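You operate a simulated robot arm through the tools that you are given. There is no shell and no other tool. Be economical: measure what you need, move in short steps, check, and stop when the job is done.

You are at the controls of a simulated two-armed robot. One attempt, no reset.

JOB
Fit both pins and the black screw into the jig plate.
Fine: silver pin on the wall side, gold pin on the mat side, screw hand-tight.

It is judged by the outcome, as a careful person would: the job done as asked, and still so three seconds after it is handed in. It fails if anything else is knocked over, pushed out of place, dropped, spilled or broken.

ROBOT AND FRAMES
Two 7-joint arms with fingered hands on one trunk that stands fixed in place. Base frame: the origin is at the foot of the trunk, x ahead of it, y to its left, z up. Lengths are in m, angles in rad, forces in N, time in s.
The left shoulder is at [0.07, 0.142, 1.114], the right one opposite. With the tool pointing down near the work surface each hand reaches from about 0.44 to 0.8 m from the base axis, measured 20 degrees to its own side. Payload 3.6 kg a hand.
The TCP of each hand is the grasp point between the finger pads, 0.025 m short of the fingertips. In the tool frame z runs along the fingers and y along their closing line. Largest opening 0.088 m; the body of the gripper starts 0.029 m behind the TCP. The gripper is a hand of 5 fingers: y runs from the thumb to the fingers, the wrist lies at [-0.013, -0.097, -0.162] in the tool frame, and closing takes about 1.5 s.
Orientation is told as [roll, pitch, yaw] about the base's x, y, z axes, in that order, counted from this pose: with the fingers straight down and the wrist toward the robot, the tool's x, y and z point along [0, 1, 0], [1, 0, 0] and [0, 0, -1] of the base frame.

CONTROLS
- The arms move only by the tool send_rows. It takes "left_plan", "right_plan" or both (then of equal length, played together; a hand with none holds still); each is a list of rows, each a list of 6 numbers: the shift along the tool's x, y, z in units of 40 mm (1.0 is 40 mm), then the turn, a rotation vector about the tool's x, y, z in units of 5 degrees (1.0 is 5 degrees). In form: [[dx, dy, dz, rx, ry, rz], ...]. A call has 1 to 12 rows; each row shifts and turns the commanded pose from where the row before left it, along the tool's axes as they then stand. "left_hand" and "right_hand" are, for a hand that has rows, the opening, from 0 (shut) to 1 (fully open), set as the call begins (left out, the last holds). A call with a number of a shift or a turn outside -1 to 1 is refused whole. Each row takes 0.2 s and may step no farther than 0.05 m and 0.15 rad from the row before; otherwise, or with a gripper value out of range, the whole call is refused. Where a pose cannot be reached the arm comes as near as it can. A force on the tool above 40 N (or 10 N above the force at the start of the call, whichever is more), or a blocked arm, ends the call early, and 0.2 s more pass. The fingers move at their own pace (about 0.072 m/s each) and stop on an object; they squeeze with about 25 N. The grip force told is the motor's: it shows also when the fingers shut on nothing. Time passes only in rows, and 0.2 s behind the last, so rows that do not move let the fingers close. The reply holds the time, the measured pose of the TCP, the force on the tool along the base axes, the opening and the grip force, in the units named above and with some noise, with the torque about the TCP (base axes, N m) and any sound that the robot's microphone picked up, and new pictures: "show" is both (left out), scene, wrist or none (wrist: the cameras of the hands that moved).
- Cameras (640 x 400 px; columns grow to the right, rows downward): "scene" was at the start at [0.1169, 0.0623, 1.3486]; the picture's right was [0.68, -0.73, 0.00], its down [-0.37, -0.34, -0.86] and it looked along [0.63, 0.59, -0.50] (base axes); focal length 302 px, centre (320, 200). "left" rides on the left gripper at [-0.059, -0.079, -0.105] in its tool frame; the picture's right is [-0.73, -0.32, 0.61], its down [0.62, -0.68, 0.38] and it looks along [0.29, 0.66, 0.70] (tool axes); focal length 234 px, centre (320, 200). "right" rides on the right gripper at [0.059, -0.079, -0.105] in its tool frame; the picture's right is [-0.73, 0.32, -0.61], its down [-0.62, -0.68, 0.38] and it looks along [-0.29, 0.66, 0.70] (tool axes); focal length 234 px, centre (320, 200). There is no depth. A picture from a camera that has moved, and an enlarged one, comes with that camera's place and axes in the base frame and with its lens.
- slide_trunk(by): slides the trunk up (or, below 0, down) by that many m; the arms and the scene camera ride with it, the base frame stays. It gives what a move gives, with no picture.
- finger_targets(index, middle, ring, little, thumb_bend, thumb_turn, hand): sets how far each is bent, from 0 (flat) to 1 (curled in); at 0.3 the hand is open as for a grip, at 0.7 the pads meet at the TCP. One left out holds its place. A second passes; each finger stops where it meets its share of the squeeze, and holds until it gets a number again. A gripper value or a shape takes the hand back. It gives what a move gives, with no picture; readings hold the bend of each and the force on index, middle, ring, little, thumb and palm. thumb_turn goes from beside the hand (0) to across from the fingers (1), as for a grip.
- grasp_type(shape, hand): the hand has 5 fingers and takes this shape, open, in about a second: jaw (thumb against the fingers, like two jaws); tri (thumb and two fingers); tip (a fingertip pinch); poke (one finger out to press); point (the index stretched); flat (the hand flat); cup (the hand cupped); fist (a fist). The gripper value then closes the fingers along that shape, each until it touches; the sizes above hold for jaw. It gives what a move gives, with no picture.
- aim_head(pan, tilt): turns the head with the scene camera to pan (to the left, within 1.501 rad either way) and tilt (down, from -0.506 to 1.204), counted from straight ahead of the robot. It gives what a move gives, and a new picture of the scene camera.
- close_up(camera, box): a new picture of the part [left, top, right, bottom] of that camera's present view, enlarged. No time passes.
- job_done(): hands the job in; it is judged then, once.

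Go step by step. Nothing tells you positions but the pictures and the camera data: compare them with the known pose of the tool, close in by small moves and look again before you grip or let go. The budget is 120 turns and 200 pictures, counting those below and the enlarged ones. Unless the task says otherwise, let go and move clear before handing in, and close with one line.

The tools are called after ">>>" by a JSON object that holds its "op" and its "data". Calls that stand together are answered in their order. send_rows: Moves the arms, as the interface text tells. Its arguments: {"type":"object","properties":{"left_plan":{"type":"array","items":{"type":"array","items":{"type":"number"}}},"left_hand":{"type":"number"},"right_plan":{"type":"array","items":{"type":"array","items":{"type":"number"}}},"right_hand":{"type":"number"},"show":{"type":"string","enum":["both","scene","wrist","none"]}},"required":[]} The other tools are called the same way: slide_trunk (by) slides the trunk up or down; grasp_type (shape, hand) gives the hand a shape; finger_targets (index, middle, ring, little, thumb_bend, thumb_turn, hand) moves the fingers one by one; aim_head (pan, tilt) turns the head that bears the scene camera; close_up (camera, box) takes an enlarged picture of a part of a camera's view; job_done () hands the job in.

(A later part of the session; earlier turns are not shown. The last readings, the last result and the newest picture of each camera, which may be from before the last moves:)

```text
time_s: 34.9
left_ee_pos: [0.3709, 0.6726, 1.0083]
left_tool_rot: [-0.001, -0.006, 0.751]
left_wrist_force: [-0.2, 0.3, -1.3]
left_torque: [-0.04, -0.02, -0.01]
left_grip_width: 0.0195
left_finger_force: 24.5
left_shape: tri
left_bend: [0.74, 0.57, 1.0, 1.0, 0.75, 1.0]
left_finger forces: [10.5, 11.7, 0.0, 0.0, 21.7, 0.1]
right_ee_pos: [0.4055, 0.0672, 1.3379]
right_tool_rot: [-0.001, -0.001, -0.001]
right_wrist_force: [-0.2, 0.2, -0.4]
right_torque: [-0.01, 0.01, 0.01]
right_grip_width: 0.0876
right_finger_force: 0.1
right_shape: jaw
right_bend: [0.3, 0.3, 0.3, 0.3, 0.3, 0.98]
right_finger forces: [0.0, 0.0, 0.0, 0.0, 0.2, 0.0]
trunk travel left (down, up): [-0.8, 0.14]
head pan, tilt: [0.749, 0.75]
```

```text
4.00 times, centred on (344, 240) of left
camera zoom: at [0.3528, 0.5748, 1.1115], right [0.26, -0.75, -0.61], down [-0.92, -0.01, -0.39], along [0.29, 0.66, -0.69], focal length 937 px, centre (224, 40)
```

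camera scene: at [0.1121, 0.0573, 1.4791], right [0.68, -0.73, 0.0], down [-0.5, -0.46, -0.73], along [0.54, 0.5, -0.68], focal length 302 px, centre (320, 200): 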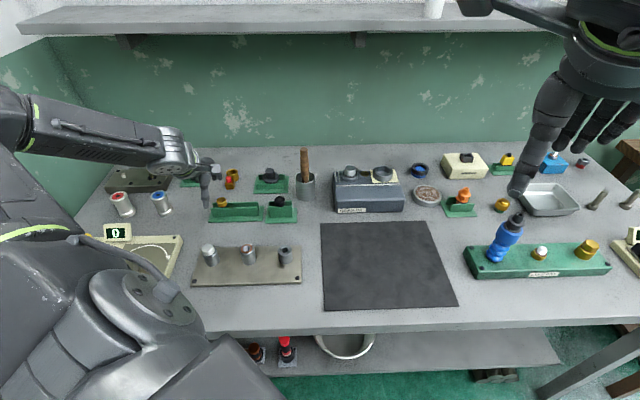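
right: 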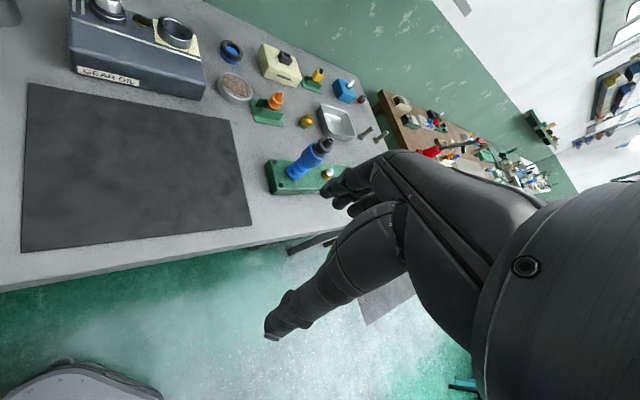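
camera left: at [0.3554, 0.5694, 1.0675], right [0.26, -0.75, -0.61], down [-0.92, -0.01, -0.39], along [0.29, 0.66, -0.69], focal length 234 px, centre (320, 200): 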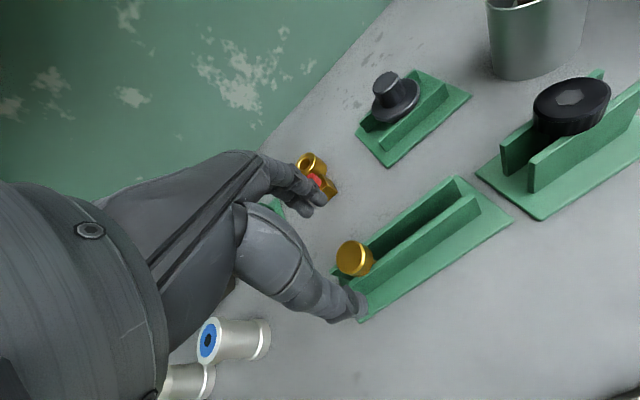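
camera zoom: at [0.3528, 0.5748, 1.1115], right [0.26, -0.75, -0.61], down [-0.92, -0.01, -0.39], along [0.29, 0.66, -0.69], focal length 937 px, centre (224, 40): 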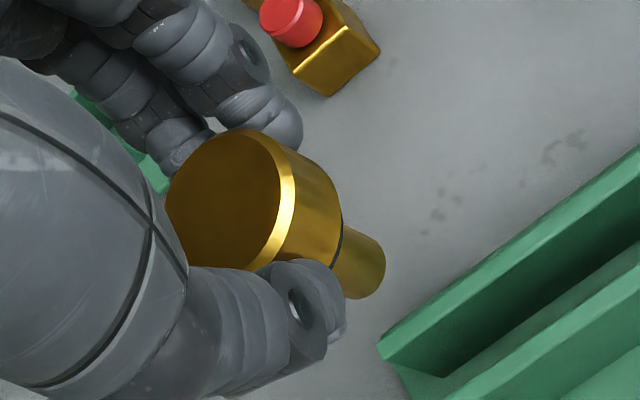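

Gold lifted cleanly and hangs straight. I carry it over the right (mat-side) post, aiming at tip [0.3815, 0.422].

>>> {"op": "send_rows", "data": {"left_plan": [[-0.795, -0.676, 0, 0, 0, 0], [-0.795, -0.676, 0, 0, 0, 0], [-0.795, -0.676, 0, 0, 0, 0], [-0.795, -0.676, 0, 0, 0, 0], [-0.795, -0.676, 0.2, 0, 0, 0], [-0.795, -0.676, 0.3, 0, 0, 0], [0, 0, 0, 0, 0, 0]], "show": "scene"}}

>>> {"op": "close_up", "data": {"camera": "scene", "box": [254, 230, 318, 270]}}

>>> {"op": "close_up", "data": {"camera": "left", "box": [320, 220, 400, 270]}}

```text
time_s: 36.5
left_ee_pos: [0.3818, 0.4202, 0.9853]
left_tool_rot: [-0.001, -0.006, 0.751]
left_wrist_force: [1.3, -0.7, -1.4]
left_torque: [0.0, -0.02, -0.01]
left_grip_width: 0.0195
left_finger_force: 24.9
left_shape: tri
left_bend: [0.74, 0.57, 1.0, 1.0, 0.75, 1.0]
left_finger forces: [10.2, 12.0, 0.0, 0.1, 21.7, 0.0]
right_ee_pos: [0.4034, 0.0663, 1.3377]
right_tool_rot: [0.0, -0.002, 0.0]
right_wrist_force: [0.0, 0.3, 0.5]
right_torque: [0.02, 0.01, -0.01]
right_grip_width: 0.0878
right_finger_force: 0.2
right_shape: jaw
right_bend: [0.3, 0.3, 0.3, 0.3, 0.3, 0.98]
right_finger forces: [0.0, 0.1, 0.1, 0.1, 0.0, 0.0]
trunk travel left (down, up): [-0.8, 0.14]
head pan, tilt: [0.749, 0.75]
camera scene: at [0.1111, 0.0574, 1.4792], right [0.68, -0.73, 0.0], down [-0.5, -0.46, -0.73], along [0.54, 0.5, -0.68], focal length 302 px, centre (320, 200)
```

scene: 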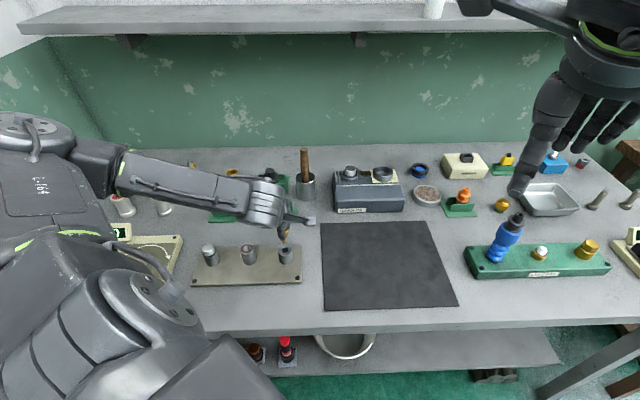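

```text
10.00 times, centred on (286, 250) of scene
camera zoom: at [0.1111, 0.0574, 1.4792], right [0.68, -0.73, 0.0], down [-0.5, -0.46, -0.73], along [0.54, 0.5, -0.68], focal length 3019 px, centre (660, -300)
```

zoom: 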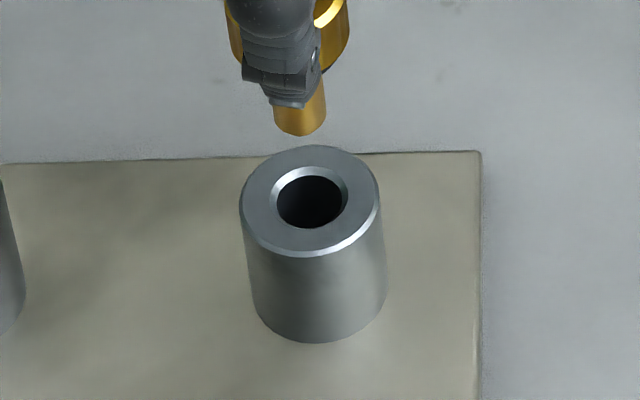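

```text
8.00 times, centred on (360, 245) of left
camera zoom: at [0.3633, 0.3232, 1.0884], right [0.26, -0.75, -0.61], down [-0.92, -0.01, -0.39], along [0.29, 0.66, -0.69], focal length 1873 px, centre (0, -160)
```

zoom: 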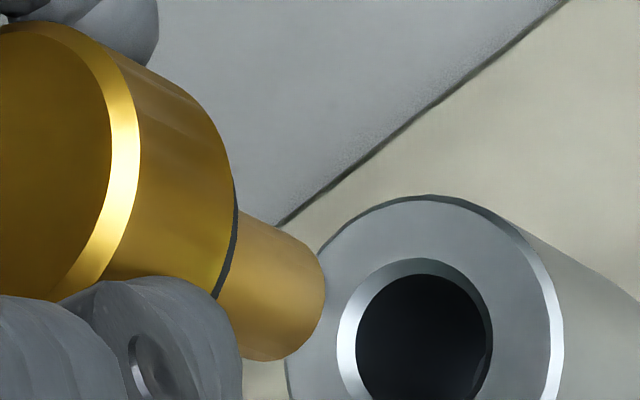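

Sideways alignment is good; depth suggests going about 2.5 mm farther. I adjust and lower 20 mm.

>>> {"op": "send_rows", "data": {"left_plan": [[0.01, 0.06, 0.25, 0, 0, 0], [0, 0, 0.25, 0, 0, 0], [0, 0, 0, 0, 0, 0]], "show": "none"}}

>>> {"op": "close_up", "data": {"camera": "scene", "box": [254, 230, 318, 270]}}

>>> {"op": "close_up", "data": {"camera": "left", "box": [320, 220, 400, 270]}}

```text
time_s: 37.3
left_ee_pos: [0.3836, 0.4238, 0.9663]
left_tool_rot: [0.001, -0.006, 0.747]
left_wrist_force: [0.4, 0.6, -1.9]
left_torque: [-0.01, 0.0, 0.0]
left_grip_width: 0.0196
left_finger_force: 24.5
left_shape: tri
left_bend: [0.74, 0.57, 1.0, 1.0, 0.75, 1.0]
left_finger forces: [10.5, 12.1, 0.0, 0.0, 21.6, 0.0]
right_ee_pos: [0.4045, 0.0665, 1.3375]
right_tool_rot: [0.0, 0.0, 0.0]
right_wrist_force: [-0.4, -0.5, 1.0]
right_torque: [-0.01, -0.01, 0.0]
right_grip_width: 0.0878
right_finger_force: 0.1
right_shape: jaw
right_bend: [0.3, 0.3, 0.3, 0.3, 0.3, 0.98]
right_finger forces: [0.0, 0.0, 0.0, 0.1, 0.0, 0.1]
trunk travel left (down, up): [-0.8, 0.14]
head pan, tilt: [0.749, 0.75]
```

```text
10.00 times, centred on (286, 250) of scene
camera zoom: at [0.1114, 0.0573, 1.4791], right [0.68, -0.73, 0.0], down [-0.5, -0.46, -0.73], along [0.54, 0.5, -0.68], focal length 3019 px, centre (660, -300)
```

zoom: 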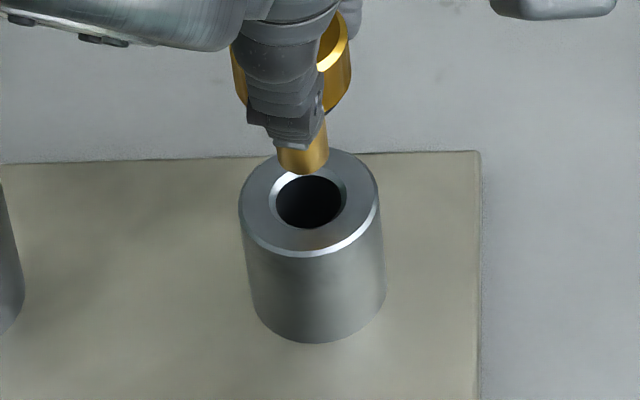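

```text
8.00 times, centred on (360, 245) of left
camera zoom: at [0.3655, 0.3263, 1.0693], right [0.26, -0.75, -0.61], down [-0.92, -0.01, -0.39], along [0.29, 0.66, -0.69], focal length 1873 px, centre (0, -160)
```

zoom: 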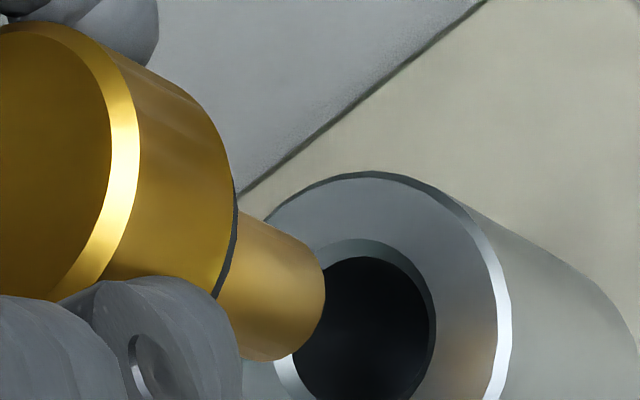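

Both views agree it is aligned with about 16 mm to go. Lowering 12 mm.

>>> {"op": "send_rows", "data": {"left_plan": [[0, 0, 0.15, 0, 0, 0], [0, 0, 0.15, 0, 0, 0], [0, 0, 0, 0, 0, 0]], "show": "none"}}

>>> {"op": "close_up", "data": {"camera": "scene", "box": [254, 230, 318, 270]}}

>>> {"op": "close_up", "data": {"camera": "left", "box": [320, 220, 400, 270]}}

```text
time_s: 38.1
left_ee_pos: [0.3839, 0.4217, 0.953]
left_tool_rot: [-0.001, -0.005, 0.749]
left_wrist_force: [0.2, -0.1, -0.9]
left_torque: [0.01, 0.05, 0.0]
left_grip_width: 0.0198
left_finger_force: 25.0
left_shape: tri
left_bend: [0.74, 0.57, 1.0, 1.0, 0.75, 1.0]
left_finger forces: [10.4, 12.2, 0.1, 0.0, 21.7, 0.0]
right_ee_pos: [0.4052, 0.0665, 1.3374]
right_tool_rot: [0.0, 0.001, -0.001]
right_wrist_force: [0.1, 0.1, 0.5]
right_torque: [0.01, -0.01, 0.01]
right_grip_width: 0.0877
right_finger_force: 0.0
right_shape: jaw
right_bend: [0.3, 0.3, 0.3, 0.3, 0.3, 0.98]
right_finger forces: [0.0, 0.0, 0.0, 0.1, 0.0, 0.0]
trunk travel left (down, up): [-0.8, 0.14]
head pan, tilt: [0.749, 0.75]
```

```text
10.00 times, centred on (286, 250) of scene
camera zoom: at [0.1116, 0.0573, 1.4791], right [0.68, -0.73, 0.0], down [-0.5, -0.46, -0.73], along [0.54, 0.5, -0.68], focal length 3019 px, centre (660, -300)
```

zoom: 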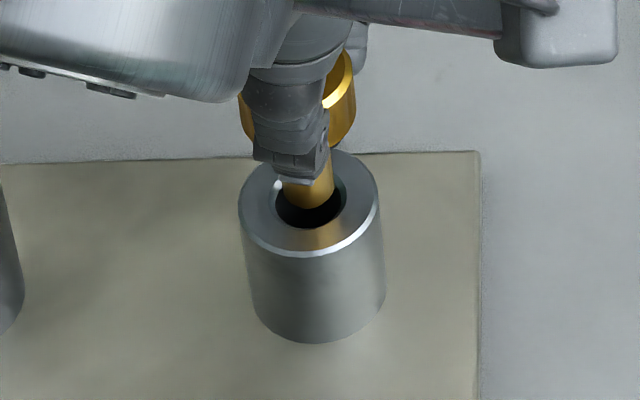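

```text
8.00 times, centred on (360, 245) of left
camera zoom: at [0.3656, 0.3259, 1.0569], right [0.26, -0.75, -0.61], down [-0.92, -0.01, -0.39], along [0.29, 0.66, -0.69], focal length 1873 px, centre (0, -160)
```

zoom: 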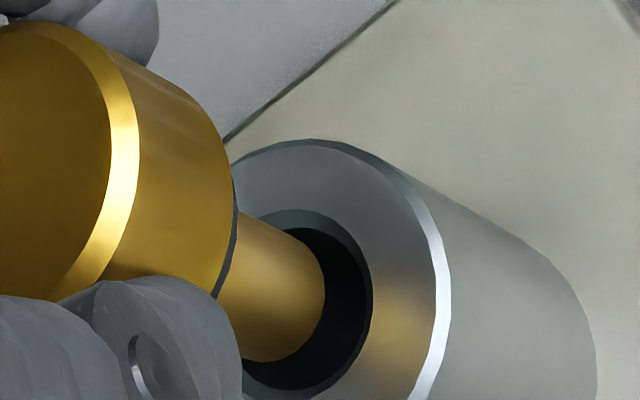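

Nearly at the mouth and centred. Continuing down with force watch.

>>> {"op": "send_rows", "data": {"left_plan": [[0, 0, 0.1, 0, 0, 0], [0, 0, 0.1, 0, 0, 0], [0, 0, 0.1, 0, 0, 0], [0, 0, 0, 0, 0, 0]], "show": "none"}}

>>> {"op": "close_up", "data": {"camera": "left", "box": [320, 220, 400, 270]}}

```text
time_s: 39.1
left_ee_pos: [0.3851, 0.4229, 0.9409]
left_tool_rot: [0.0, -0.006, 0.747]
left_wrist_force: [0.4, 0.2, -1.2]
left_torque: [0.03, 0.02, 0.01]
left_grip_width: 0.0196
left_finger_force: 25.2
left_shape: tri
left_bend: [0.74, 0.57, 1.0, 1.0, 0.75, 1.0]
left_finger forces: [10.4, 12.0, 0.1, 0.0, 21.8, 0.0]
right_ee_pos: [0.4055, 0.0659, 1.3361]
right_tool_rot: [0.0, 0.001, -0.002]
right_wrist_force: [-0.5, -0.9, -0.7]
right_torque: [0.0, -0.02, 0.0]
right_grip_width: 0.0878
right_finger_force: 0.1
right_shape: jaw
right_bend: [0.3, 0.3, 0.3, 0.3, 0.3, 0.98]
right_finger forces: [0.0, 0.0, 0.1, 0.1, 0.1, 0.1]
trunk travel left (down, up): [-0.8, 0.14]
head pan, tilt: [0.749, 0.75]
```

```text
8.00 times, centred on (360, 245) of left
camera zoom: at [0.3659, 0.3258, 1.0456], right [0.26, -0.75, -0.61], down [-0.92, -0.01, -0.39], along [0.29, 0.66, -0.69], focal length 1873 px, centre (0, -160)
```

zoom: 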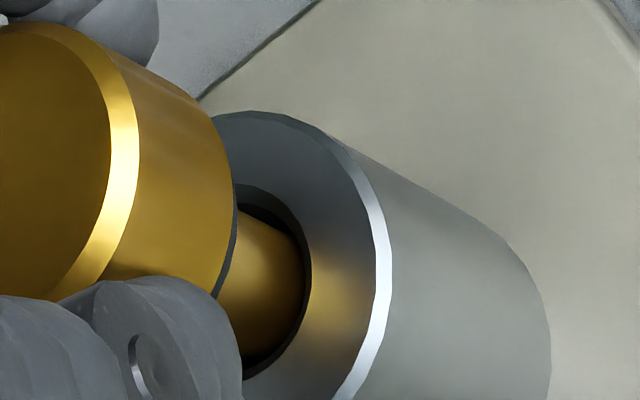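

The gold tip is in the bore. Lowering on until contact.

>>> {"op": "send_rows", "data": {"left_plan": [[0, 0, 0.1, 0, 0, 0], [0, 0, 0.1, 0, 0, 0], [0, 0, 0.1, 0, 0, 0], [0, 0, 0.08, 0, 0, 0], [0, 0, 0.07, 0, 0, 0], [0, 0, 0.05, 0, 0, 0]], "show": "none"}}

>>> {"op": "close_up", "data": {"camera": "left", "box": [304, 200, 400, 260]}}

```text
time_s: 40.5
left_ee_pos: [0.3837, 0.4225, 0.9224]
left_tool_rot: [0.001, -0.006, 0.748]
left_wrist_force: [-0.6, -0.6, -0.2]
left_torque: [-0.02, 0.0, -0.03]
left_grip_width: 0.02
left_finger_force: 25.1
left_shape: tri
left_bend: [0.74, 0.57, 1.0, 1.0, 0.75, 1.0]
left_finger forces: [10.5, 12.0, 0.0, 0.1, 22.8, 0.0]
right_ee_pos: [0.4049, 0.065, 1.338]
right_tool_rot: [0.0, -0.001, 0.0]
right_wrist_force: [-0.6, -0.4, 0.1]
right_torque: [-0.02, -0.01, 0.0]
right_grip_width: 0.0875
right_finger_force: 0.0
right_shape: jaw
right_bend: [0.3, 0.3, 0.3, 0.3, 0.3, 0.98]
right_finger forces: [0.1, 0.0, 0.0, 0.0, 0.1, 0.0]
trunk travel left (down, up): [-0.8, 0.14]
head pan, tilt: [0.749, 0.75]
```

```text
6.67 times, centred on (352, 230) of left
camera zoom: at [0.3655, 0.3262, 1.0257], right [0.26, -0.75, -0.61], down [-0.92, -0.01, -0.39], along [0.29, 0.66, -0.69], focal length 1561 px, centre (107, 0)
```

zoom: 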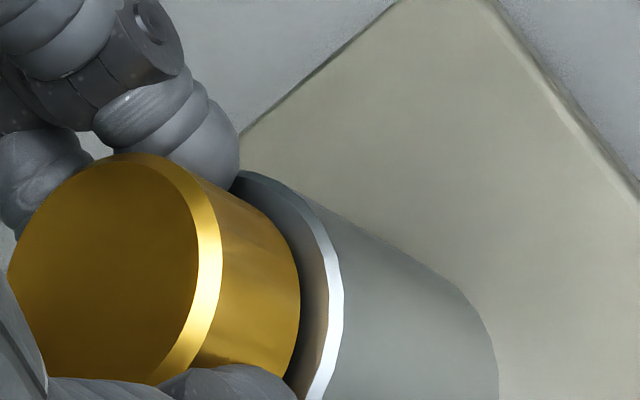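

The head is just above the post face. I release it here so it drops the last couple of millimetres, then raise.

>>> {"op": "send_rows", "data": {"left_plan": [[0, 0, 0.03, 0, 0, 0], [0, 0, 0, 0, 0, 0]], "show": "none"}}

>>> {"op": "send_rows", "data": {"left_plan": [[0, 0, 0, 0, 0, 0], [0, 0, 0, 0, 0, 0], [0, 0, 0, 0, 0, 0], [0, 0, 0, 0, 0, 0], [0, 0, 0, 0, 0, 0], [0, 0, -0.5, 0, 0, 0], [0, 0, -0.9, 0, 0, 0], [0, 0, -0.9, 0, 0, 0], [0, 0.9, 0, 0, 0, 0], [0, 0.9, 0, 0, 0, 0]], "left_hand": 1, "show": "scene"}}

>>> {"op": "close_up", "data": {"camera": "scene", "box": [190, 230, 318, 310]}}

>>> {"op": "close_up", "data": {"camera": "scene", "box": [254, 185, 318, 225]}}

```text
time_s: 41.1
left_ee_pos: [0.384, 0.4233, 0.9225]
left_tool_rot: [0.0, -0.006, 0.75]
left_wrist_force: [-1.8, 0.2, 6.2]
left_torque: [0.04, 0.01, 0.02]
left_grip_width: 0.0196
left_finger_force: 25.1
left_shape: tri
left_bend: [0.74, 0.57, 1.0, 1.0, 0.75, 1.0]
left_finger forces: [12.5, 12.3, 0.0, 0.1, 23.5, 0.0]
right_ee_pos: [0.4045, 0.0654, 1.3388]
right_tool_rot: [0.0, 0.0, 0.001]
right_wrist_force: [-0.7, -0.1, 0.4]
right_torque: [0.01, 0.04, 0.02]
right_grip_width: 0.0874
right_finger_force: 0.1
right_shape: jaw
right_bend: [0.3, 0.3, 0.3, 0.3, 0.3, 0.98]
right_finger forces: [0.1, 0.1, 0.1, 0.0, 0.0, 0.0]
trunk travel left (down, up): [-0.8, 0.14]
head pan, tilt: [0.749, 0.75]
```

```text
time_s: 43.3
left_ee_pos: [0.4378, 0.4741, 1.0112]
left_tool_rot: [-0.001, -0.004, 0.748]
left_wrist_force: [-0.2, 0.3, -0.4]
left_torque: [0.0, -0.01, 0.01]
left_grip_width: 0.0878
left_finger_force: 0.0
left_shape: tri
left_bend: [0.3, 0.3, 0.99, 0.99, 0.3, 0.98]
left_finger forces: [0.1, 0.0, 0.0, 0.1, 0.1, 0.1]
right_ee_pos: [0.4058, 0.0671, 1.3363]
right_tool_rot: [-0.002, 0.003, 0.0]
right_wrist_force: [-0.1, 0.8, 0.3]
right_torque: [0.0, -0.01, -0.02]
right_grip_width: 0.0877
right_finger_force: 0.0
right_shape: jaw
right_bend: [0.3, 0.3, 0.3, 0.3, 0.3, 0.98]
right_finger forces: [0.0, 0.0, 0.0, 0.0, 0.0, 0.1]
trunk travel left (down, up): [-0.8, 0.14]
head pan, tilt: [0.749, 0.75]
camera scene: at [0.1128, 0.0586, 1.479], right [0.68, -0.73, 0.0], down [-0.5, -0.47, -0.73], along [0.54, 0.5, -0.68], focal length 302 px, centre (320, 200)
```

scene: 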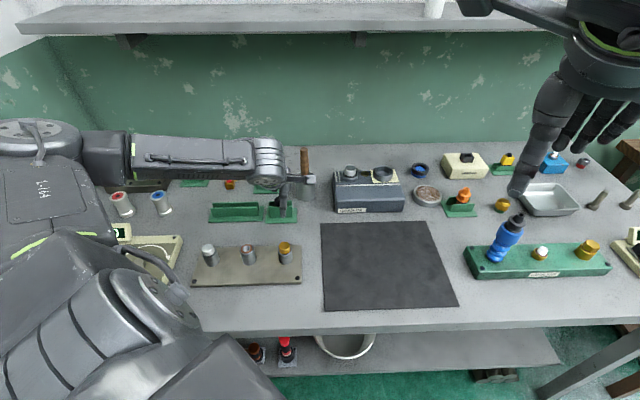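

```text
5.00 times, centred on (254, 270) of scene
camera zoom: at [0.1128, 0.0586, 1.479], right [0.68, -0.73, 0.0], down [-0.5, -0.47, -0.73], along [0.54, 0.5, -0.68], focal length 1510 px, centre (650, -150)
```

zoom: 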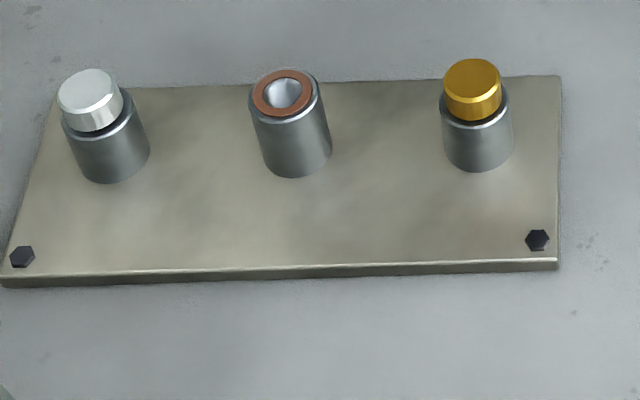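

```text
10.00 times, centred on (286, 205) of scene
camera zoom: at [0.1128, 0.0586, 1.479], right [0.68, -0.73, 0.0], down [-0.5, -0.47, -0.73], along [0.54, 0.5, -0.68], focal length 3019 px, centre (660, 150)
```

zoom: 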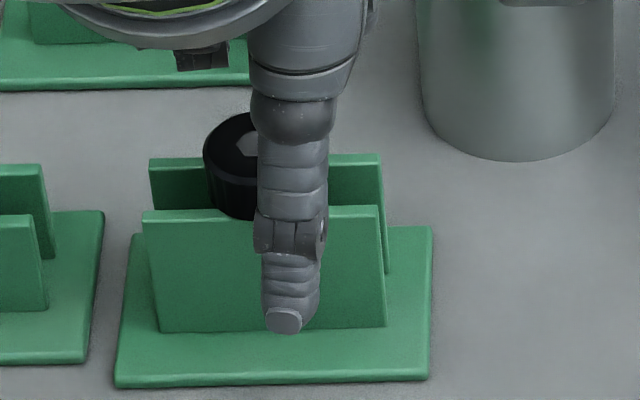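

Both pins sit fully in their posts: silver on the wall side, gold on the mat side. Now the black screw, head at about [0.478, 0.548, 0.91].

>>> {"op": "send_rows", "data": {"left_plan": [[0.34, 1.0, 0, 0, 0, 0], [0.34, 1.0, 0, 0, 0, 0], [0, 0, 0.6, 0, 0, 0], [0, 0, 0.6, 0, 0, 0], [0, 0, 0, 0, 0, 0]], "left_hand": 0.75, "show": "wrist"}}

>>> {"op": "close_up", "data": {"camera": "scene", "box": [246, 180, 326, 230]}}

```text
time_s: 44.5
left_ee_pos: [0.4766, 0.5472, 0.9661]
left_tool_rot: [0.001, -0.005, 0.749]
left_wrist_force: [-0.1, -0.4, -0.3]
left_torque: [0.0, 0.02, 0.0]
left_grip_width: 0.0662
left_finger_force: 0.0
left_shape: tri
left_bend: [0.27, 0.35, 0.99, 0.99, 0.54, 0.99]
left_finger forces: [0.0, 0.0, 0.0, 0.1, 0.0, 0.0]
right_ee_pos: [0.4038, 0.0663, 1.3374]
right_tool_rot: [0.0, -0.001, 0.0]
right_wrist_force: [0.9, 0.7, -0.8]
right_torque: [0.02, -0.02, 0.0]
right_grip_width: 0.0877
right_finger_force: 0.0
right_shape: jaw
right_bend: [0.3, 0.3, 0.3, 0.3, 0.3, 0.98]
right_finger forces: [0.0, 0.0, 0.0, 0.0, 0.1, 0.1]
trunk travel left (down, up): [-0.8, 0.14]
head pan, tilt: [0.749, 0.75]
camera left: at [0.4583, 0.4508, 1.0699], right [0.26, -0.75, -0.61], down [-0.92, -0.01, -0.39], along [0.29, 0.66, -0.69], focal length 234 px, centre (320, 200)
```

left: 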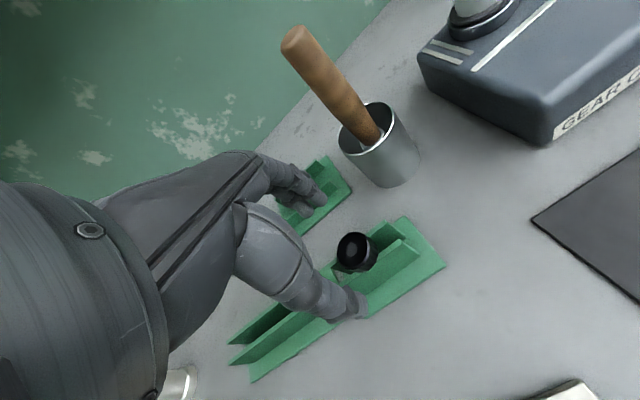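

```text
8.00 times, centred on (286, 205) of scene
camera zoom: at [0.1118, 0.0577, 1.4791], right [0.68, -0.73, 0.0], down [-0.5, -0.46, -0.73], along [0.54, 0.5, -0.68], focal length 2415 px, centre (592, 160)
```

zoom: 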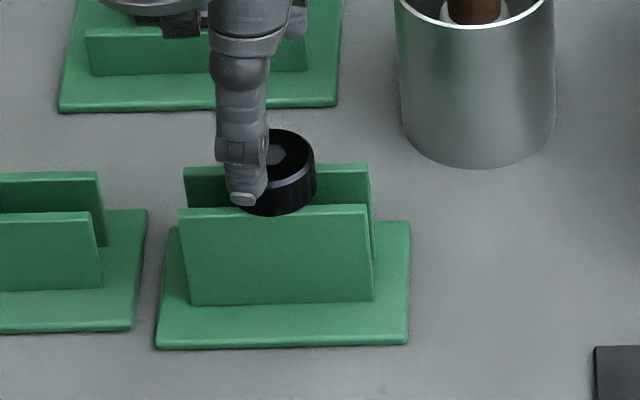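

Alignment on the screw head is within a few mm. Small correction, lower, pre-close and look.

>>> {"op": "send_rows", "data": {"left_plan": [[0.02, 0.06, 0, 0, 0, 0], [0, 0, 0.57, 0, 0, 0], [0, 0, 0.57, 0, 0, 0], [0, 0, 0, 0, 0, 0]], "show": "none"}}

>>> {"op": "send_rows", "data": {"left_plan": [[0, 0, 0, 0, 0, 0], [0, 0, 0, 0, 0, 0], [0, 0, 0, 0, 0, 0]], "left_hand": 0.42, "show": "none"}}

>>> {"op": "close_up", "data": {"camera": "scene", "box": [246, 180, 326, 230]}}

>>> {"op": "close_up", "data": {"camera": "left", "box": [224, 160, 416, 280]}}

```text
time_s: 45.5
left_ee_pos: [0.4788, 0.5487, 0.92]
left_tool_rot: [0.0, -0.005, 0.751]
left_wrist_force: [-0.2, 0.3, 0.9]
left_torque: [0.03, -0.03, 0.01]
left_grip_width: 0.0663
left_finger_force: 0.1
left_shape: tri
left_bend: [0.27, 0.35, 0.99, 0.99, 0.54, 0.99]
left_finger forces: [0.0, 0.0, 0.0, 0.0, 0.0, 0.0]
right_ee_pos: [0.4045, 0.0657, 1.3376]
right_tool_rot: [0.001, 0.0, -0.001]
right_wrist_force: [-0.9, 0.7, -0.6]
right_torque: [-0.02, 0.0, 0.03]
right_grip_width: 0.0879
right_finger_force: 0.0
right_shape: jaw
right_bend: [0.3, 0.3, 0.3, 0.3, 0.3, 0.98]
right_finger forces: [0.0, 0.0, 0.0, 0.0, 0.0, 0.0]
trunk travel left (down, up): [-0.8, 0.14]
head pan, tilt: [0.749, 0.75]
```

```text
time_s: 46.3
left_ee_pos: [0.4779, 0.5492, 0.9201]
left_tool_rot: [0.001, -0.005, 0.75]
left_wrist_force: [0.5, 0.4, 0.4]
left_torque: [0.02, 0.01, 0.01]
left_grip_width: 0.0373
left_finger_force: 0.0
left_shape: tri
left_bend: [0.74, 0.48, 0.99, 0.99, 0.72, 1.0]
left_finger forces: [0.0, 0.0, 0.0, 0.0, 0.1, 0.0]
right_ee_pos: [0.4043, 0.0654, 1.3377]
right_tool_rot: [-0.001, 0.0, 0.0]
right_wrist_force: [0.5, 0.1, 0.0]
right_torque: [-0.01, 0.0, 0.0]
right_grip_width: 0.0876
right_finger_force: 0.0
right_shape: jaw
right_bend: [0.3, 0.3, 0.3, 0.3, 0.3, 0.98]
right_finger forces: [0.0, 0.0, 0.1, 0.0, 0.0, 0.0]
trunk travel left (down, up): [-0.8, 0.14]
head pan, tilt: [0.749, 0.75]
```

```text
8.00 times, centred on (286, 205) of scene
camera zoom: at [0.1115, 0.0573, 1.4791], right [0.68, -0.73, 0.0], down [-0.5, -0.46, -0.73], along [0.54, 0.5, -0.68], focal length 2415 px, centre (592, 160)
```

zoom: 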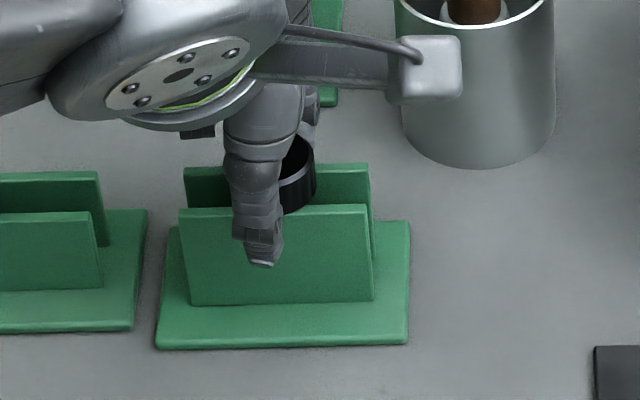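

```text
3.33 times, centred on (320, 220) of left
camera zoom: at [0.46, 0.4529, 1.0235], right [0.26, -0.75, -0.61], down [-0.92, -0.01, -0.39], along [0.29, 0.66, -0.69], focal length 781 px, centre (320, 133)
```

zoom: 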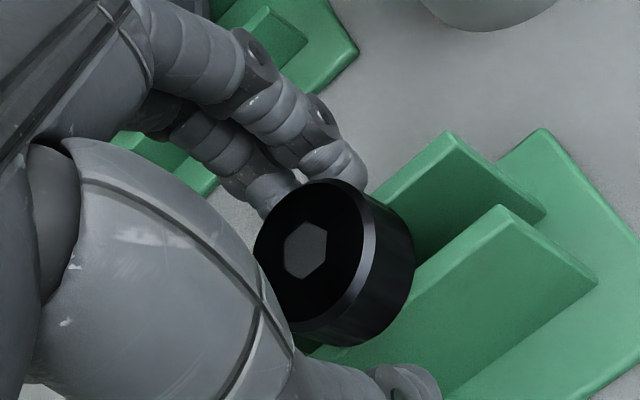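

The head is between the fingers as before. Close and lift.

>>> {"op": "send_rows", "data": {"left_plan": [[0, 0, 0, 0, 0, 0], [0, 0, 0, 0, 0, 0], [0, 0, 0, 0, 0, 0], [0, 0, 0, 0, 0, 0], [0, 0, 0, 0, 0, 0]], "left_hand": 0, "show": "none"}}

>>> {"op": "send_rows", "data": {"left_plan": [[0, 0, -0.3, 0, 0, 0], [0, 0, -0.7, 0, 0, 0], [0, 0, -0.8, 0, 0, 0], [0, 0, -0.8, 0, 0, 0], [0, 0, 0, 0, 0, 0]], "show": "none"}}

>>> {"op": "close_up", "data": {"camera": "scene", "box": [238, 150, 334, 210]}}

>>> {"op": "close_up", "data": {"camera": "left", "box": [264, 190, 424, 290]}}

```text
time_s: 47.5
left_ee_pos: [0.4784, 0.5503, 0.9188]
left_tool_rot: [-0.002, -0.007, 0.748]
left_wrist_force: [1.4, 0.8, -0.5]
left_torque: [-0.02, 0.01, 0.01]
left_grip_width: 0.0227
left_finger_force: 25.1
left_shape: tri
left_bend: [0.74, 0.53, 1.0, 1.0, 0.75, 1.0]
left_finger forces: [11.5, 11.3, 0.1, 0.0, 21.5, 0.0]
right_ee_pos: [0.4038, 0.0669, 1.3373]
right_tool_rot: [0.002, 0.0, -0.001]
right_wrist_force: [0.1, 0.5, 0.3]
right_torque: [0.02, -0.04, 0.04]
right_grip_width: 0.0876
right_finger_force: 0.1
right_shape: jaw
right_bend: [0.3, 0.3, 0.3, 0.3, 0.3, 0.98]
right_finger forces: [0.0, 0.0, 0.1, 0.0, 0.0, 0.0]
trunk travel left (down, up): [-0.8, 0.14]
head pan, tilt: [0.749, 0.75]
```

```text
time_s: 48.7
left_ee_pos: [0.477, 0.549, 1.0245]
left_tool_rot: [0.0, -0.004, 0.747]
left_wrist_force: [-0.8, 0.4, -1.7]
left_torque: [0.02, 0.0, -0.05]
left_grip_width: 0.0224
left_finger_force: 25.5
left_shape: tri
left_bend: [0.74, 0.54, 1.0, 1.0, 0.75, 1.0]
left_finger forces: [11.6, 11.2, 0.0, 0.1, 22.2, 0.1]
right_ee_pos: [0.4048, 0.0668, 1.3369]
right_tool_rot: [0.001, 0.0, 0.0]
right_wrist_force: [0.0, 0.5, -0.6]
right_torque: [0.0, 0.05, -0.01]
right_grip_width: 0.0879
right_finger_force: 0.0
right_shape: jaw
right_bend: [0.3, 0.3, 0.3, 0.3, 0.3, 0.98]
right_finger forces: [0.0, 0.0, 0.0, 0.0, 0.0, 0.0]
trunk travel left (down, up): [-0.8, 0.14]
head pan, tilt: [0.749, 0.75]
```

```text
6.67 times, centred on (286, 180) of scene
camera zoom: at [0.1118, 0.0577, 1.4791], right [0.68, -0.73, 0.0], down [-0.5, -0.46, -0.73], along [0.54, 0.5, -0.68], focal length 2013 px, centre (547, 333)
```

zoom: 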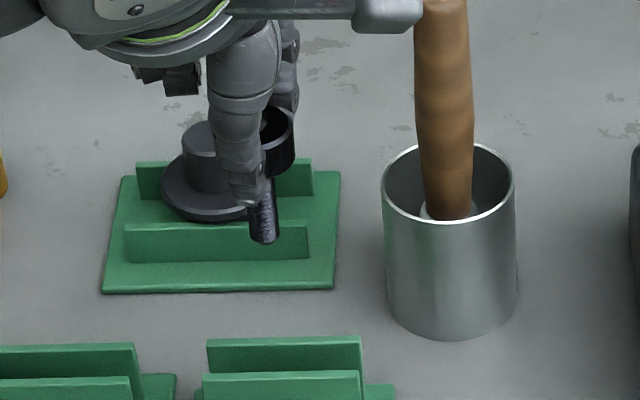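

```text
4.00 times, centred on (344, 240) of left
camera zoom: at [0.4588, 0.4529, 1.1282], right [0.26, -0.75, -0.61], down [-0.92, -0.01, -0.39], along [0.29, 0.66, -0.69], focal length 937 px, centre (224, 40)
```

zoom: 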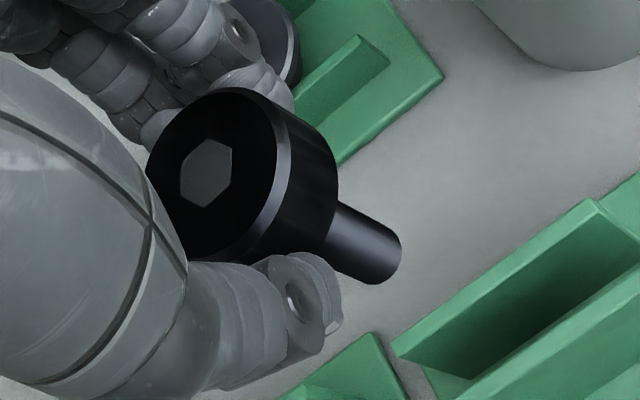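

The screw is held straight. I carry it over the middle post (hole near [0.318, 0.4835], top ≈ 0.905).

>>> {"op": "send_rows", "data": {"left_plan": [[0.382, -0.99, 0, 0, 0, 0], [0.382, -0.99, 0, 0, 0, 0], [0.382, -0.99, 0.3, 0, 0, 0], [0.382, -0.99, 0.45, 0, 0, 0], [0, 0, 0, 0, 0, 0]], "show": "none"}}

>>> {"op": "close_up", "data": {"camera": "scene", "box": [214, 225, 278, 265]}}

>>> {"op": "close_up", "data": {"camera": "left", "box": [320, 220, 400, 270]}}

```text
time_s: 49.9
left_ee_pos: [0.3188, 0.4859, 0.993]
left_tool_rot: [0.0, -0.004, 0.749]
left_wrist_force: [-0.2, 0.2, -1.0]
left_torque: [0.01, -0.01, -0.03]
left_grip_width: 0.0223
left_finger_force: 24.5
left_shape: tri
left_bend: [0.74, 0.54, 1.0, 1.0, 0.75, 1.0]
left_finger forces: [11.9, 11.6, 0.1, 0.0, 21.8, 0.1]
right_ee_pos: [0.4062, 0.0665, 1.3367]
right_tool_rot: [0.001, 0.0, -0.001]
right_wrist_force: [0.1, -0.3, 0.2]
right_torque: [0.02, -0.03, 0.02]
right_grip_width: 0.0877
right_finger_force: 0.0
right_shape: jaw
right_bend: [0.3, 0.3, 0.3, 0.3, 0.3, 0.98]
right_finger forces: [0.0, 0.1, 0.0, 0.1, 0.1, 0.0]
trunk travel left (down, up): [-0.8, 0.14]
head pan, tilt: [0.749, 0.75]
```

```text
10.00 times, centred on (246, 245) of scene
camera zoom: at [0.1121, 0.0572, 1.4791], right [0.68, -0.73, 0.0], down [-0.5, -0.46, -0.73], along [0.54, 0.5, -0.68], focal length 3019 px, centre (1060, -250)
```

zoom: 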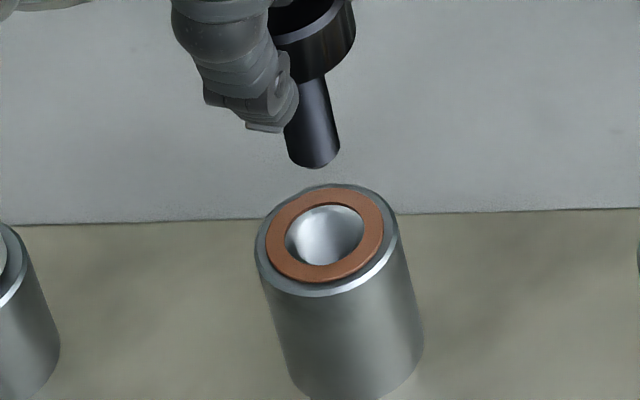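

```text
8.00 times, centred on (360, 245) of left
camera zoom: at [0.3006, 0.3892, 1.0972], right [0.26, -0.75, -0.61], down [-0.92, -0.01, -0.39], along [0.29, 0.66, -0.69], focal length 1873 px, centre (0, -160)
```

zoom: 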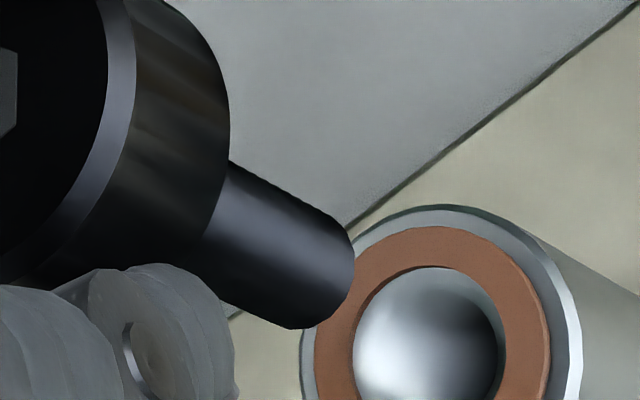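

The screw needs about 3 mm toward tool +x. I correct and lower 18 mm.

>>> {"op": "send_rows", "data": {"left_plan": [[0.08, 0.03, 0.25, 0, 0, 0], [0, 0, 0.2, 0, 0, 0], [0, 0, 0, 0, 0, 0]], "show": "none"}}

>>> {"op": "close_up", "data": {"camera": "scene", "box": [214, 225, 278, 265]}}

>>> {"op": "close_up", "data": {"camera": "left", "box": [320, 220, 400, 270]}}

```text
time_s: 50.7
left_ee_pos: [0.3182, 0.4874, 0.9767]
left_tool_rot: [0.0, -0.005, 0.748]
left_wrist_force: [-0.3, -0.3, -1.3]
left_torque: [-0.01, -0.02, 0.0]
left_grip_width: 0.0225
left_finger_force: 24.9
left_shape: tri
left_bend: [0.74, 0.54, 1.0, 1.0, 0.75, 1.0]
left_finger forces: [11.9, 11.5, 0.0, 0.0, 21.8, 0.0]
right_ee_pos: [0.4046, 0.0659, 1.3376]
right_tool_rot: [0.001, 0.001, 0.0]
right_wrist_force: [-1.4, 0.1, 0.6]
right_torque: [-0.02, 0.03, 0.02]
right_grip_width: 0.088
right_finger_force: 0.1
right_shape: jaw
right_bend: [0.3, 0.3, 0.3, 0.3, 0.3, 0.98]
right_finger forces: [0.0, 0.1, 0.0, 0.1, 0.0, 0.0]
trunk travel left (down, up): [-0.8, 0.14]
head pan, tilt: [0.749, 0.75]
```

```text
10.00 times, centred on (246, 245) of scene
camera zoom: at [0.1116, 0.0573, 1.4791], right [0.68, -0.73, 0.0], down [-0.5, -0.46, -0.73], along [0.54, 0.5, -0.68], focal length 3019 px, centre (1060, -250)
```

zoom: 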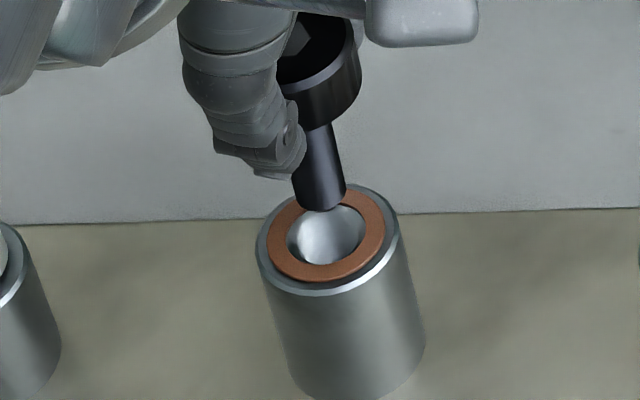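

```text
8.00 times, centred on (360, 245) of left
camera zoom: at [0.3003, 0.3916, 1.0792], right [0.26, -0.75, -0.61], down [-0.92, -0.01, -0.39], along [0.29, 0.66, -0.69], focal length 1873 px, centre (0, -160)
```

zoom: 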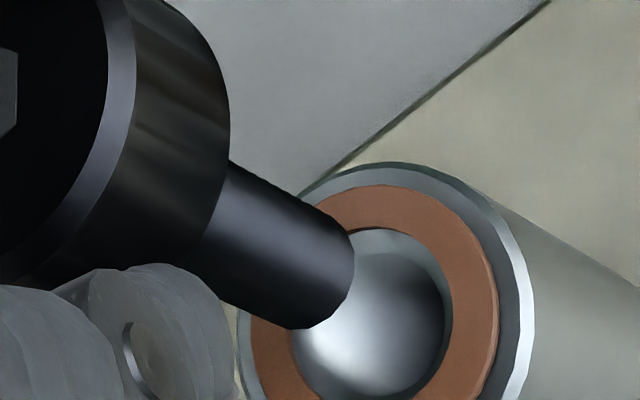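

>>> {"op": "send_rows", "data": {"left_plan": [[0.035, 0.01, 0.12, 0, 0, 0], [0, 0, 0.13, 0, 0, 0], [0, 0, 0, 0, 0, 0]], "show": "none"}}

>>> {"op": "close_up", "data": {"camera": "scene", "box": [214, 225, 278, 265]}}

>>> {"op": "close_up", "data": {"camera": "left", "box": [320, 220, 400, 270]}}

```text
time_s: 51.5
left_ee_pos: [0.3181, 0.4902, 0.9648]
left_tool_rot: [0.001, -0.005, 0.749]
left_wrist_force: [-0.3, -0.6, -1.5]
left_torque: [0.02, -0.02, 0.0]
left_grip_width: 0.0227
left_finger_force: 24.9
left_shape: tri
left_bend: [0.74, 0.54, 1.0, 1.0, 0.75, 1.0]
left_finger forces: [11.9, 11.6, 0.1, 0.1, 21.8, 0.1]
right_ee_pos: [0.4047, 0.0666, 1.3374]
right_tool_rot: [-0.001, 0.0, 0.0]
right_wrist_force: [-0.6, -0.3, 0.1]
right_torque: [0.01, -0.01, -0.03]
right_grip_width: 0.0879
right_finger_force: 0.0
right_shape: jaw
right_bend: [0.3, 0.3, 0.3, 0.3, 0.3, 0.98]
right_finger forces: [0.0, 0.0, 0.0, 0.0, 0.0, 0.0]
trunk travel left (down, up): [-0.8, 0.14]
head pan, tilt: [0.749, 0.75]
```

```text
10.00 times, centred on (246, 245) of scene
camera zoom: at [0.1114, 0.0573, 1.4791], right [0.68, -0.73, 0.0], down [-0.5, -0.46, -0.73], along [0.54, 0.5, -0.68], focal length 3019 px, centre (1060, -250)
```

zoom: 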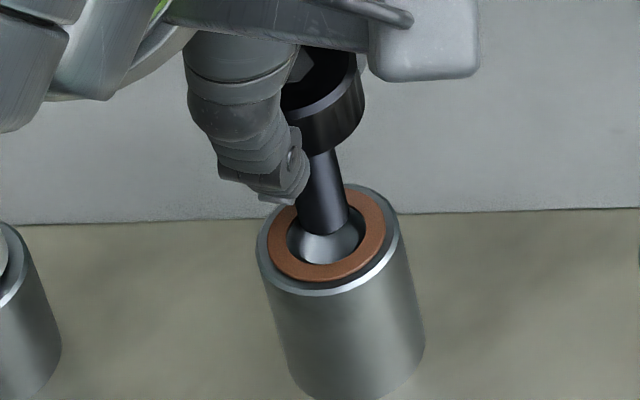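

```text
8.00 times, centred on (360, 245) of left
camera zoom: at [0.3002, 0.3932, 1.0689], right [0.26, -0.75, -0.61], down [-0.92, -0.01, -0.39], along [0.29, 0.66, -0.69], focal length 1873 px, centre (0, -160)
```

zoom: 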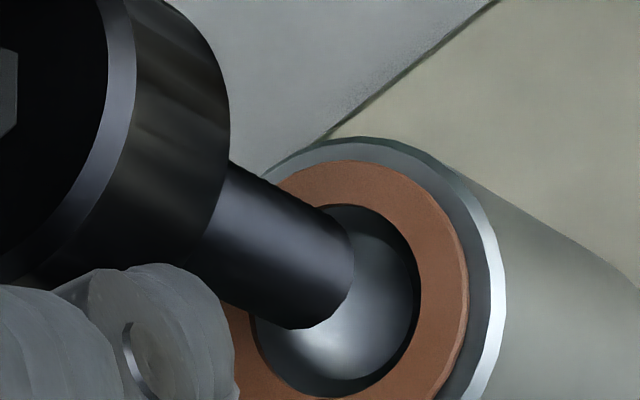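

Centred with about 6 mm to go. I lower gently until the screw's tip meets the thread.

>>> {"op": "send_rows", "data": {"left_plan": [[0.01, 0, 0.08, 0, 0, 0], [0, 0, 0.08, 0, 0, 0], [0, 0, 0.08, 0, 0, 0], [0, 0, 0.05, 0, 0, 0], [0, 0, 0, 0, 0, 0]], "show": "none"}}

>>> {"op": "close_up", "data": {"camera": "scene", "box": [214, 225, 278, 265]}}

>>> {"op": "close_up", "data": {"camera": "left", "box": [320, 220, 400, 270]}}

```text
time_s: 52.7
left_ee_pos: [0.3185, 0.4899, 0.9543]
left_tool_rot: [0.001, -0.005, 0.749]
left_wrist_force: [-1.3, -2.1, -1.0]
left_torque: [-0.11, 0.11, -0.01]
left_grip_width: 0.0226
left_finger_force: 25.2
left_shape: tri
left_bend: [0.74, 0.54, 1.0, 1.0, 0.75, 1.0]
left_finger forces: [11.7, 11.2, 0.0, 0.0, 23.7, 0.0]
right_ee_pos: [0.4045, 0.0665, 1.3371]
right_tool_rot: [0.001, -0.001, 0.001]
right_wrist_force: [-0.9, 0.8, -0.1]
right_torque: [0.01, 0.02, 0.02]
right_grip_width: 0.0877
right_finger_force: 0.1
right_shape: jaw
right_bend: [0.3, 0.3, 0.3, 0.3, 0.3, 0.98]
right_finger forces: [0.1, 0.0, 0.0, 0.0, 0.1, 0.0]
trunk travel left (down, up): [-0.8, 0.14]
head pan, tilt: [0.749, 0.75]
```

```text
10.00 times, centred on (246, 245) of scene
camera zoom: at [0.1112, 0.057, 1.4792], right [0.68, -0.73, 0.0], down [-0.5, -0.46, -0.73], along [0.54, 0.5, -0.68], focal length 3019 px, centre (1060, -250)
```

zoom: 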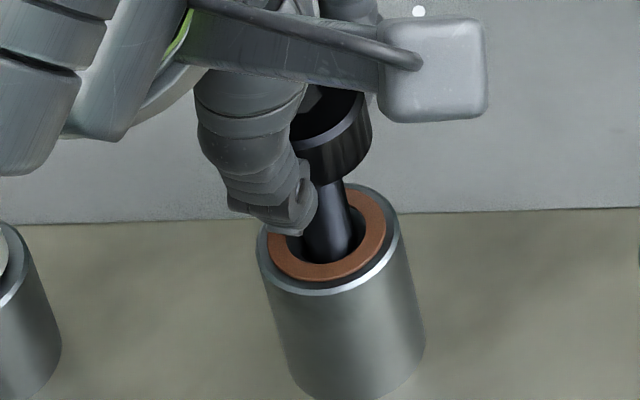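

```text
8.00 times, centred on (360, 245) of left
camera zoom: at [0.3001, 0.393, 1.0581], right [0.26, -0.75, -0.61], down [-0.92, -0.01, -0.39], along [0.29, 0.66, -0.69], focal length 1873 px, centre (0, -160)
```

zoom: 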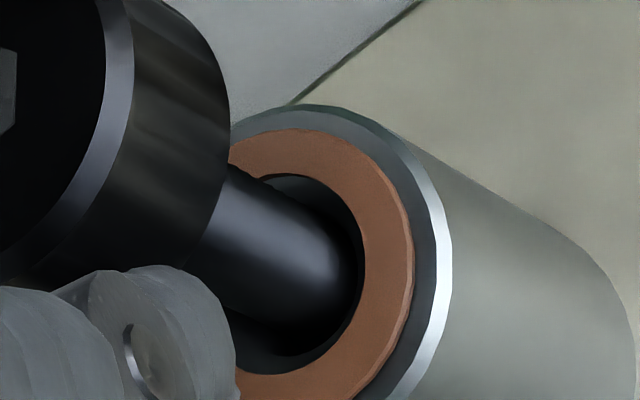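

The tip is in the mouth with a slight side touch. I relieve it by moving back 1 mm, and continue down.

>>> {"op": "send_rows", "data": {"left_plan": [[-0.005, -0.025, 0, 0, 0, 0], [0, 0, 0.06, 0, 0, 0], [0, 0, 0.06, 0, 0, 0], [0, 0, 0.06, 0, 0, 0], [0, 0, 0, 0, 0, 0]], "show": "none"}}

>>> {"op": "close_up", "data": {"camera": "scene", "box": [214, 225, 278, 265]}}

>>> {"op": "close_up", "data": {"camera": "left", "box": [304, 205, 400, 265]}}

```text
time_s: 53.9
left_ee_pos: [0.3167, 0.4896, 0.9465]
left_tool_rot: [0.001, -0.006, 0.748]
left_wrist_force: [-0.6, -0.7, -1.9]
left_torque: [-0.02, 0.03, -0.01]
left_grip_width: 0.0222
left_finger_force: 24.6
left_shape: tri
left_bend: [0.74, 0.54, 1.0, 1.0, 0.75, 1.0]
left_finger forces: [12.2, 11.6, 0.0, 0.0, 22.7, 0.1]
right_ee_pos: [0.4046, 0.0667, 1.3375]
right_tool_rot: [-0.001, 0.0, 0.001]
right_wrist_force: [-0.7, 0.3, -0.7]
right_torque: [-0.05, 0.02, 0.01]
right_grip_width: 0.0874
right_finger_force: 0.0
right_shape: jaw
right_bend: [0.3, 0.3, 0.3, 0.3, 0.3, 0.98]
right_finger forces: [0.1, 0.1, 0.0, 0.0, 0.0, 0.0]
trunk travel left (down, up): [-0.8, 0.14]
head pan, tilt: [0.749, 0.75]
```

```text
10.00 times, centred on (246, 245) of scene
camera zoom: at [0.1114, 0.0573, 1.4791], right [0.68, -0.73, 0.0], down [-0.5, -0.46, -0.73], along [0.54, 0.5, -0.68], focal length 3019 px, centre (1060, -250)
```

zoom: 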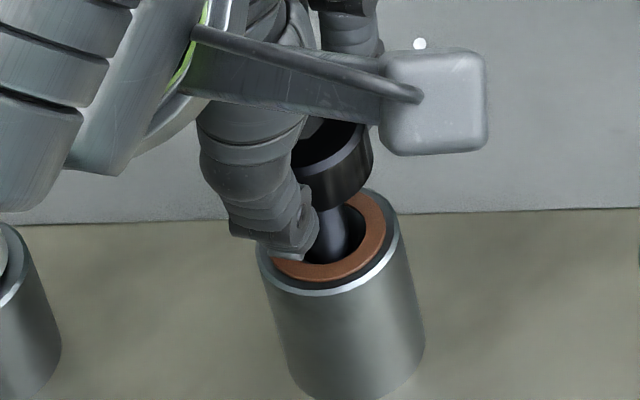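

```text
6.67 times, centred on (352, 235) of left
camera zoom: at [0.2989, 0.3931, 1.0502], right [0.26, -0.75, -0.61], down [-0.92, -0.01, -0.39], along [0.29, 0.66, -0.69], focal length 1561 px, centre (107, -33)
```

zoom: 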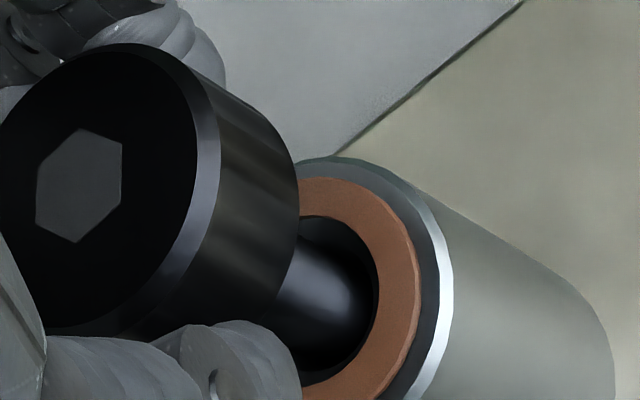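

No thread contact yet. Continue down in small steps.

>>> {"op": "send_rows", "data": {"left_plan": [[0, 0, 0.05, 0, 0, 0], [0, 0, 0.05, 0, 0, 0], [0, 0, 0.05, 0, 0, 0], [0, 0, 0.04, 0, 0, 0], [0, 0, 0, 0, 0, 0]], "show": "none"}}

>>> {"op": "close_up", "data": {"camera": "left", "box": [304, 205, 400, 265]}}

```text
time_s: 55.1
left_ee_pos: [0.3175, 0.4895, 0.9386]
left_tool_rot: [0.0, -0.006, 0.748]
left_wrist_force: [-1.5, -1.9, 0.0]
left_torque: [-0.08, 0.06, -0.01]
left_grip_width: 0.0224
left_finger_force: 24.9
left_shape: tri
left_bend: [0.74, 0.54, 1.0, 1.0, 0.75, 1.0]
left_finger forces: [11.8, 11.4, 0.0, 0.0, 23.3, 0.0]
right_ee_pos: [0.4032, 0.0664, 1.3388]
right_tool_rot: [0.001, 0.0, -0.001]
right_wrist_force: [-0.3, -0.1, -0.4]
right_torque: [-0.03, 0.01, 0.03]
right_grip_width: 0.0878
right_finger_force: 0.1
right_shape: jaw
right_bend: [0.3, 0.3, 0.3, 0.3, 0.3, 0.98]
right_finger forces: [0.1, 0.1, 0.0, 0.0, 0.0, 0.1]
trunk travel left (down, up): [-0.8, 0.14]
head pan, tilt: [0.749, 0.75]
```

```text
6.67 times, centred on (352, 235) of left
camera zoom: at [0.2992, 0.3928, 1.0427], right [0.26, -0.75, -0.61], down [-0.92, -0.01, -0.39], along [0.29, 0.66, -0.69], focal length 1561 px, centre (107, -33)
```

zoom: 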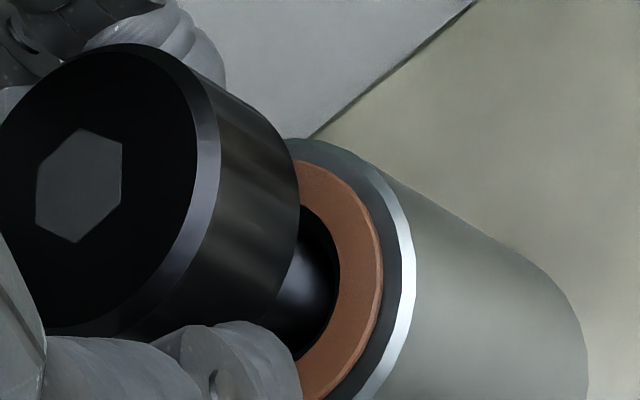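

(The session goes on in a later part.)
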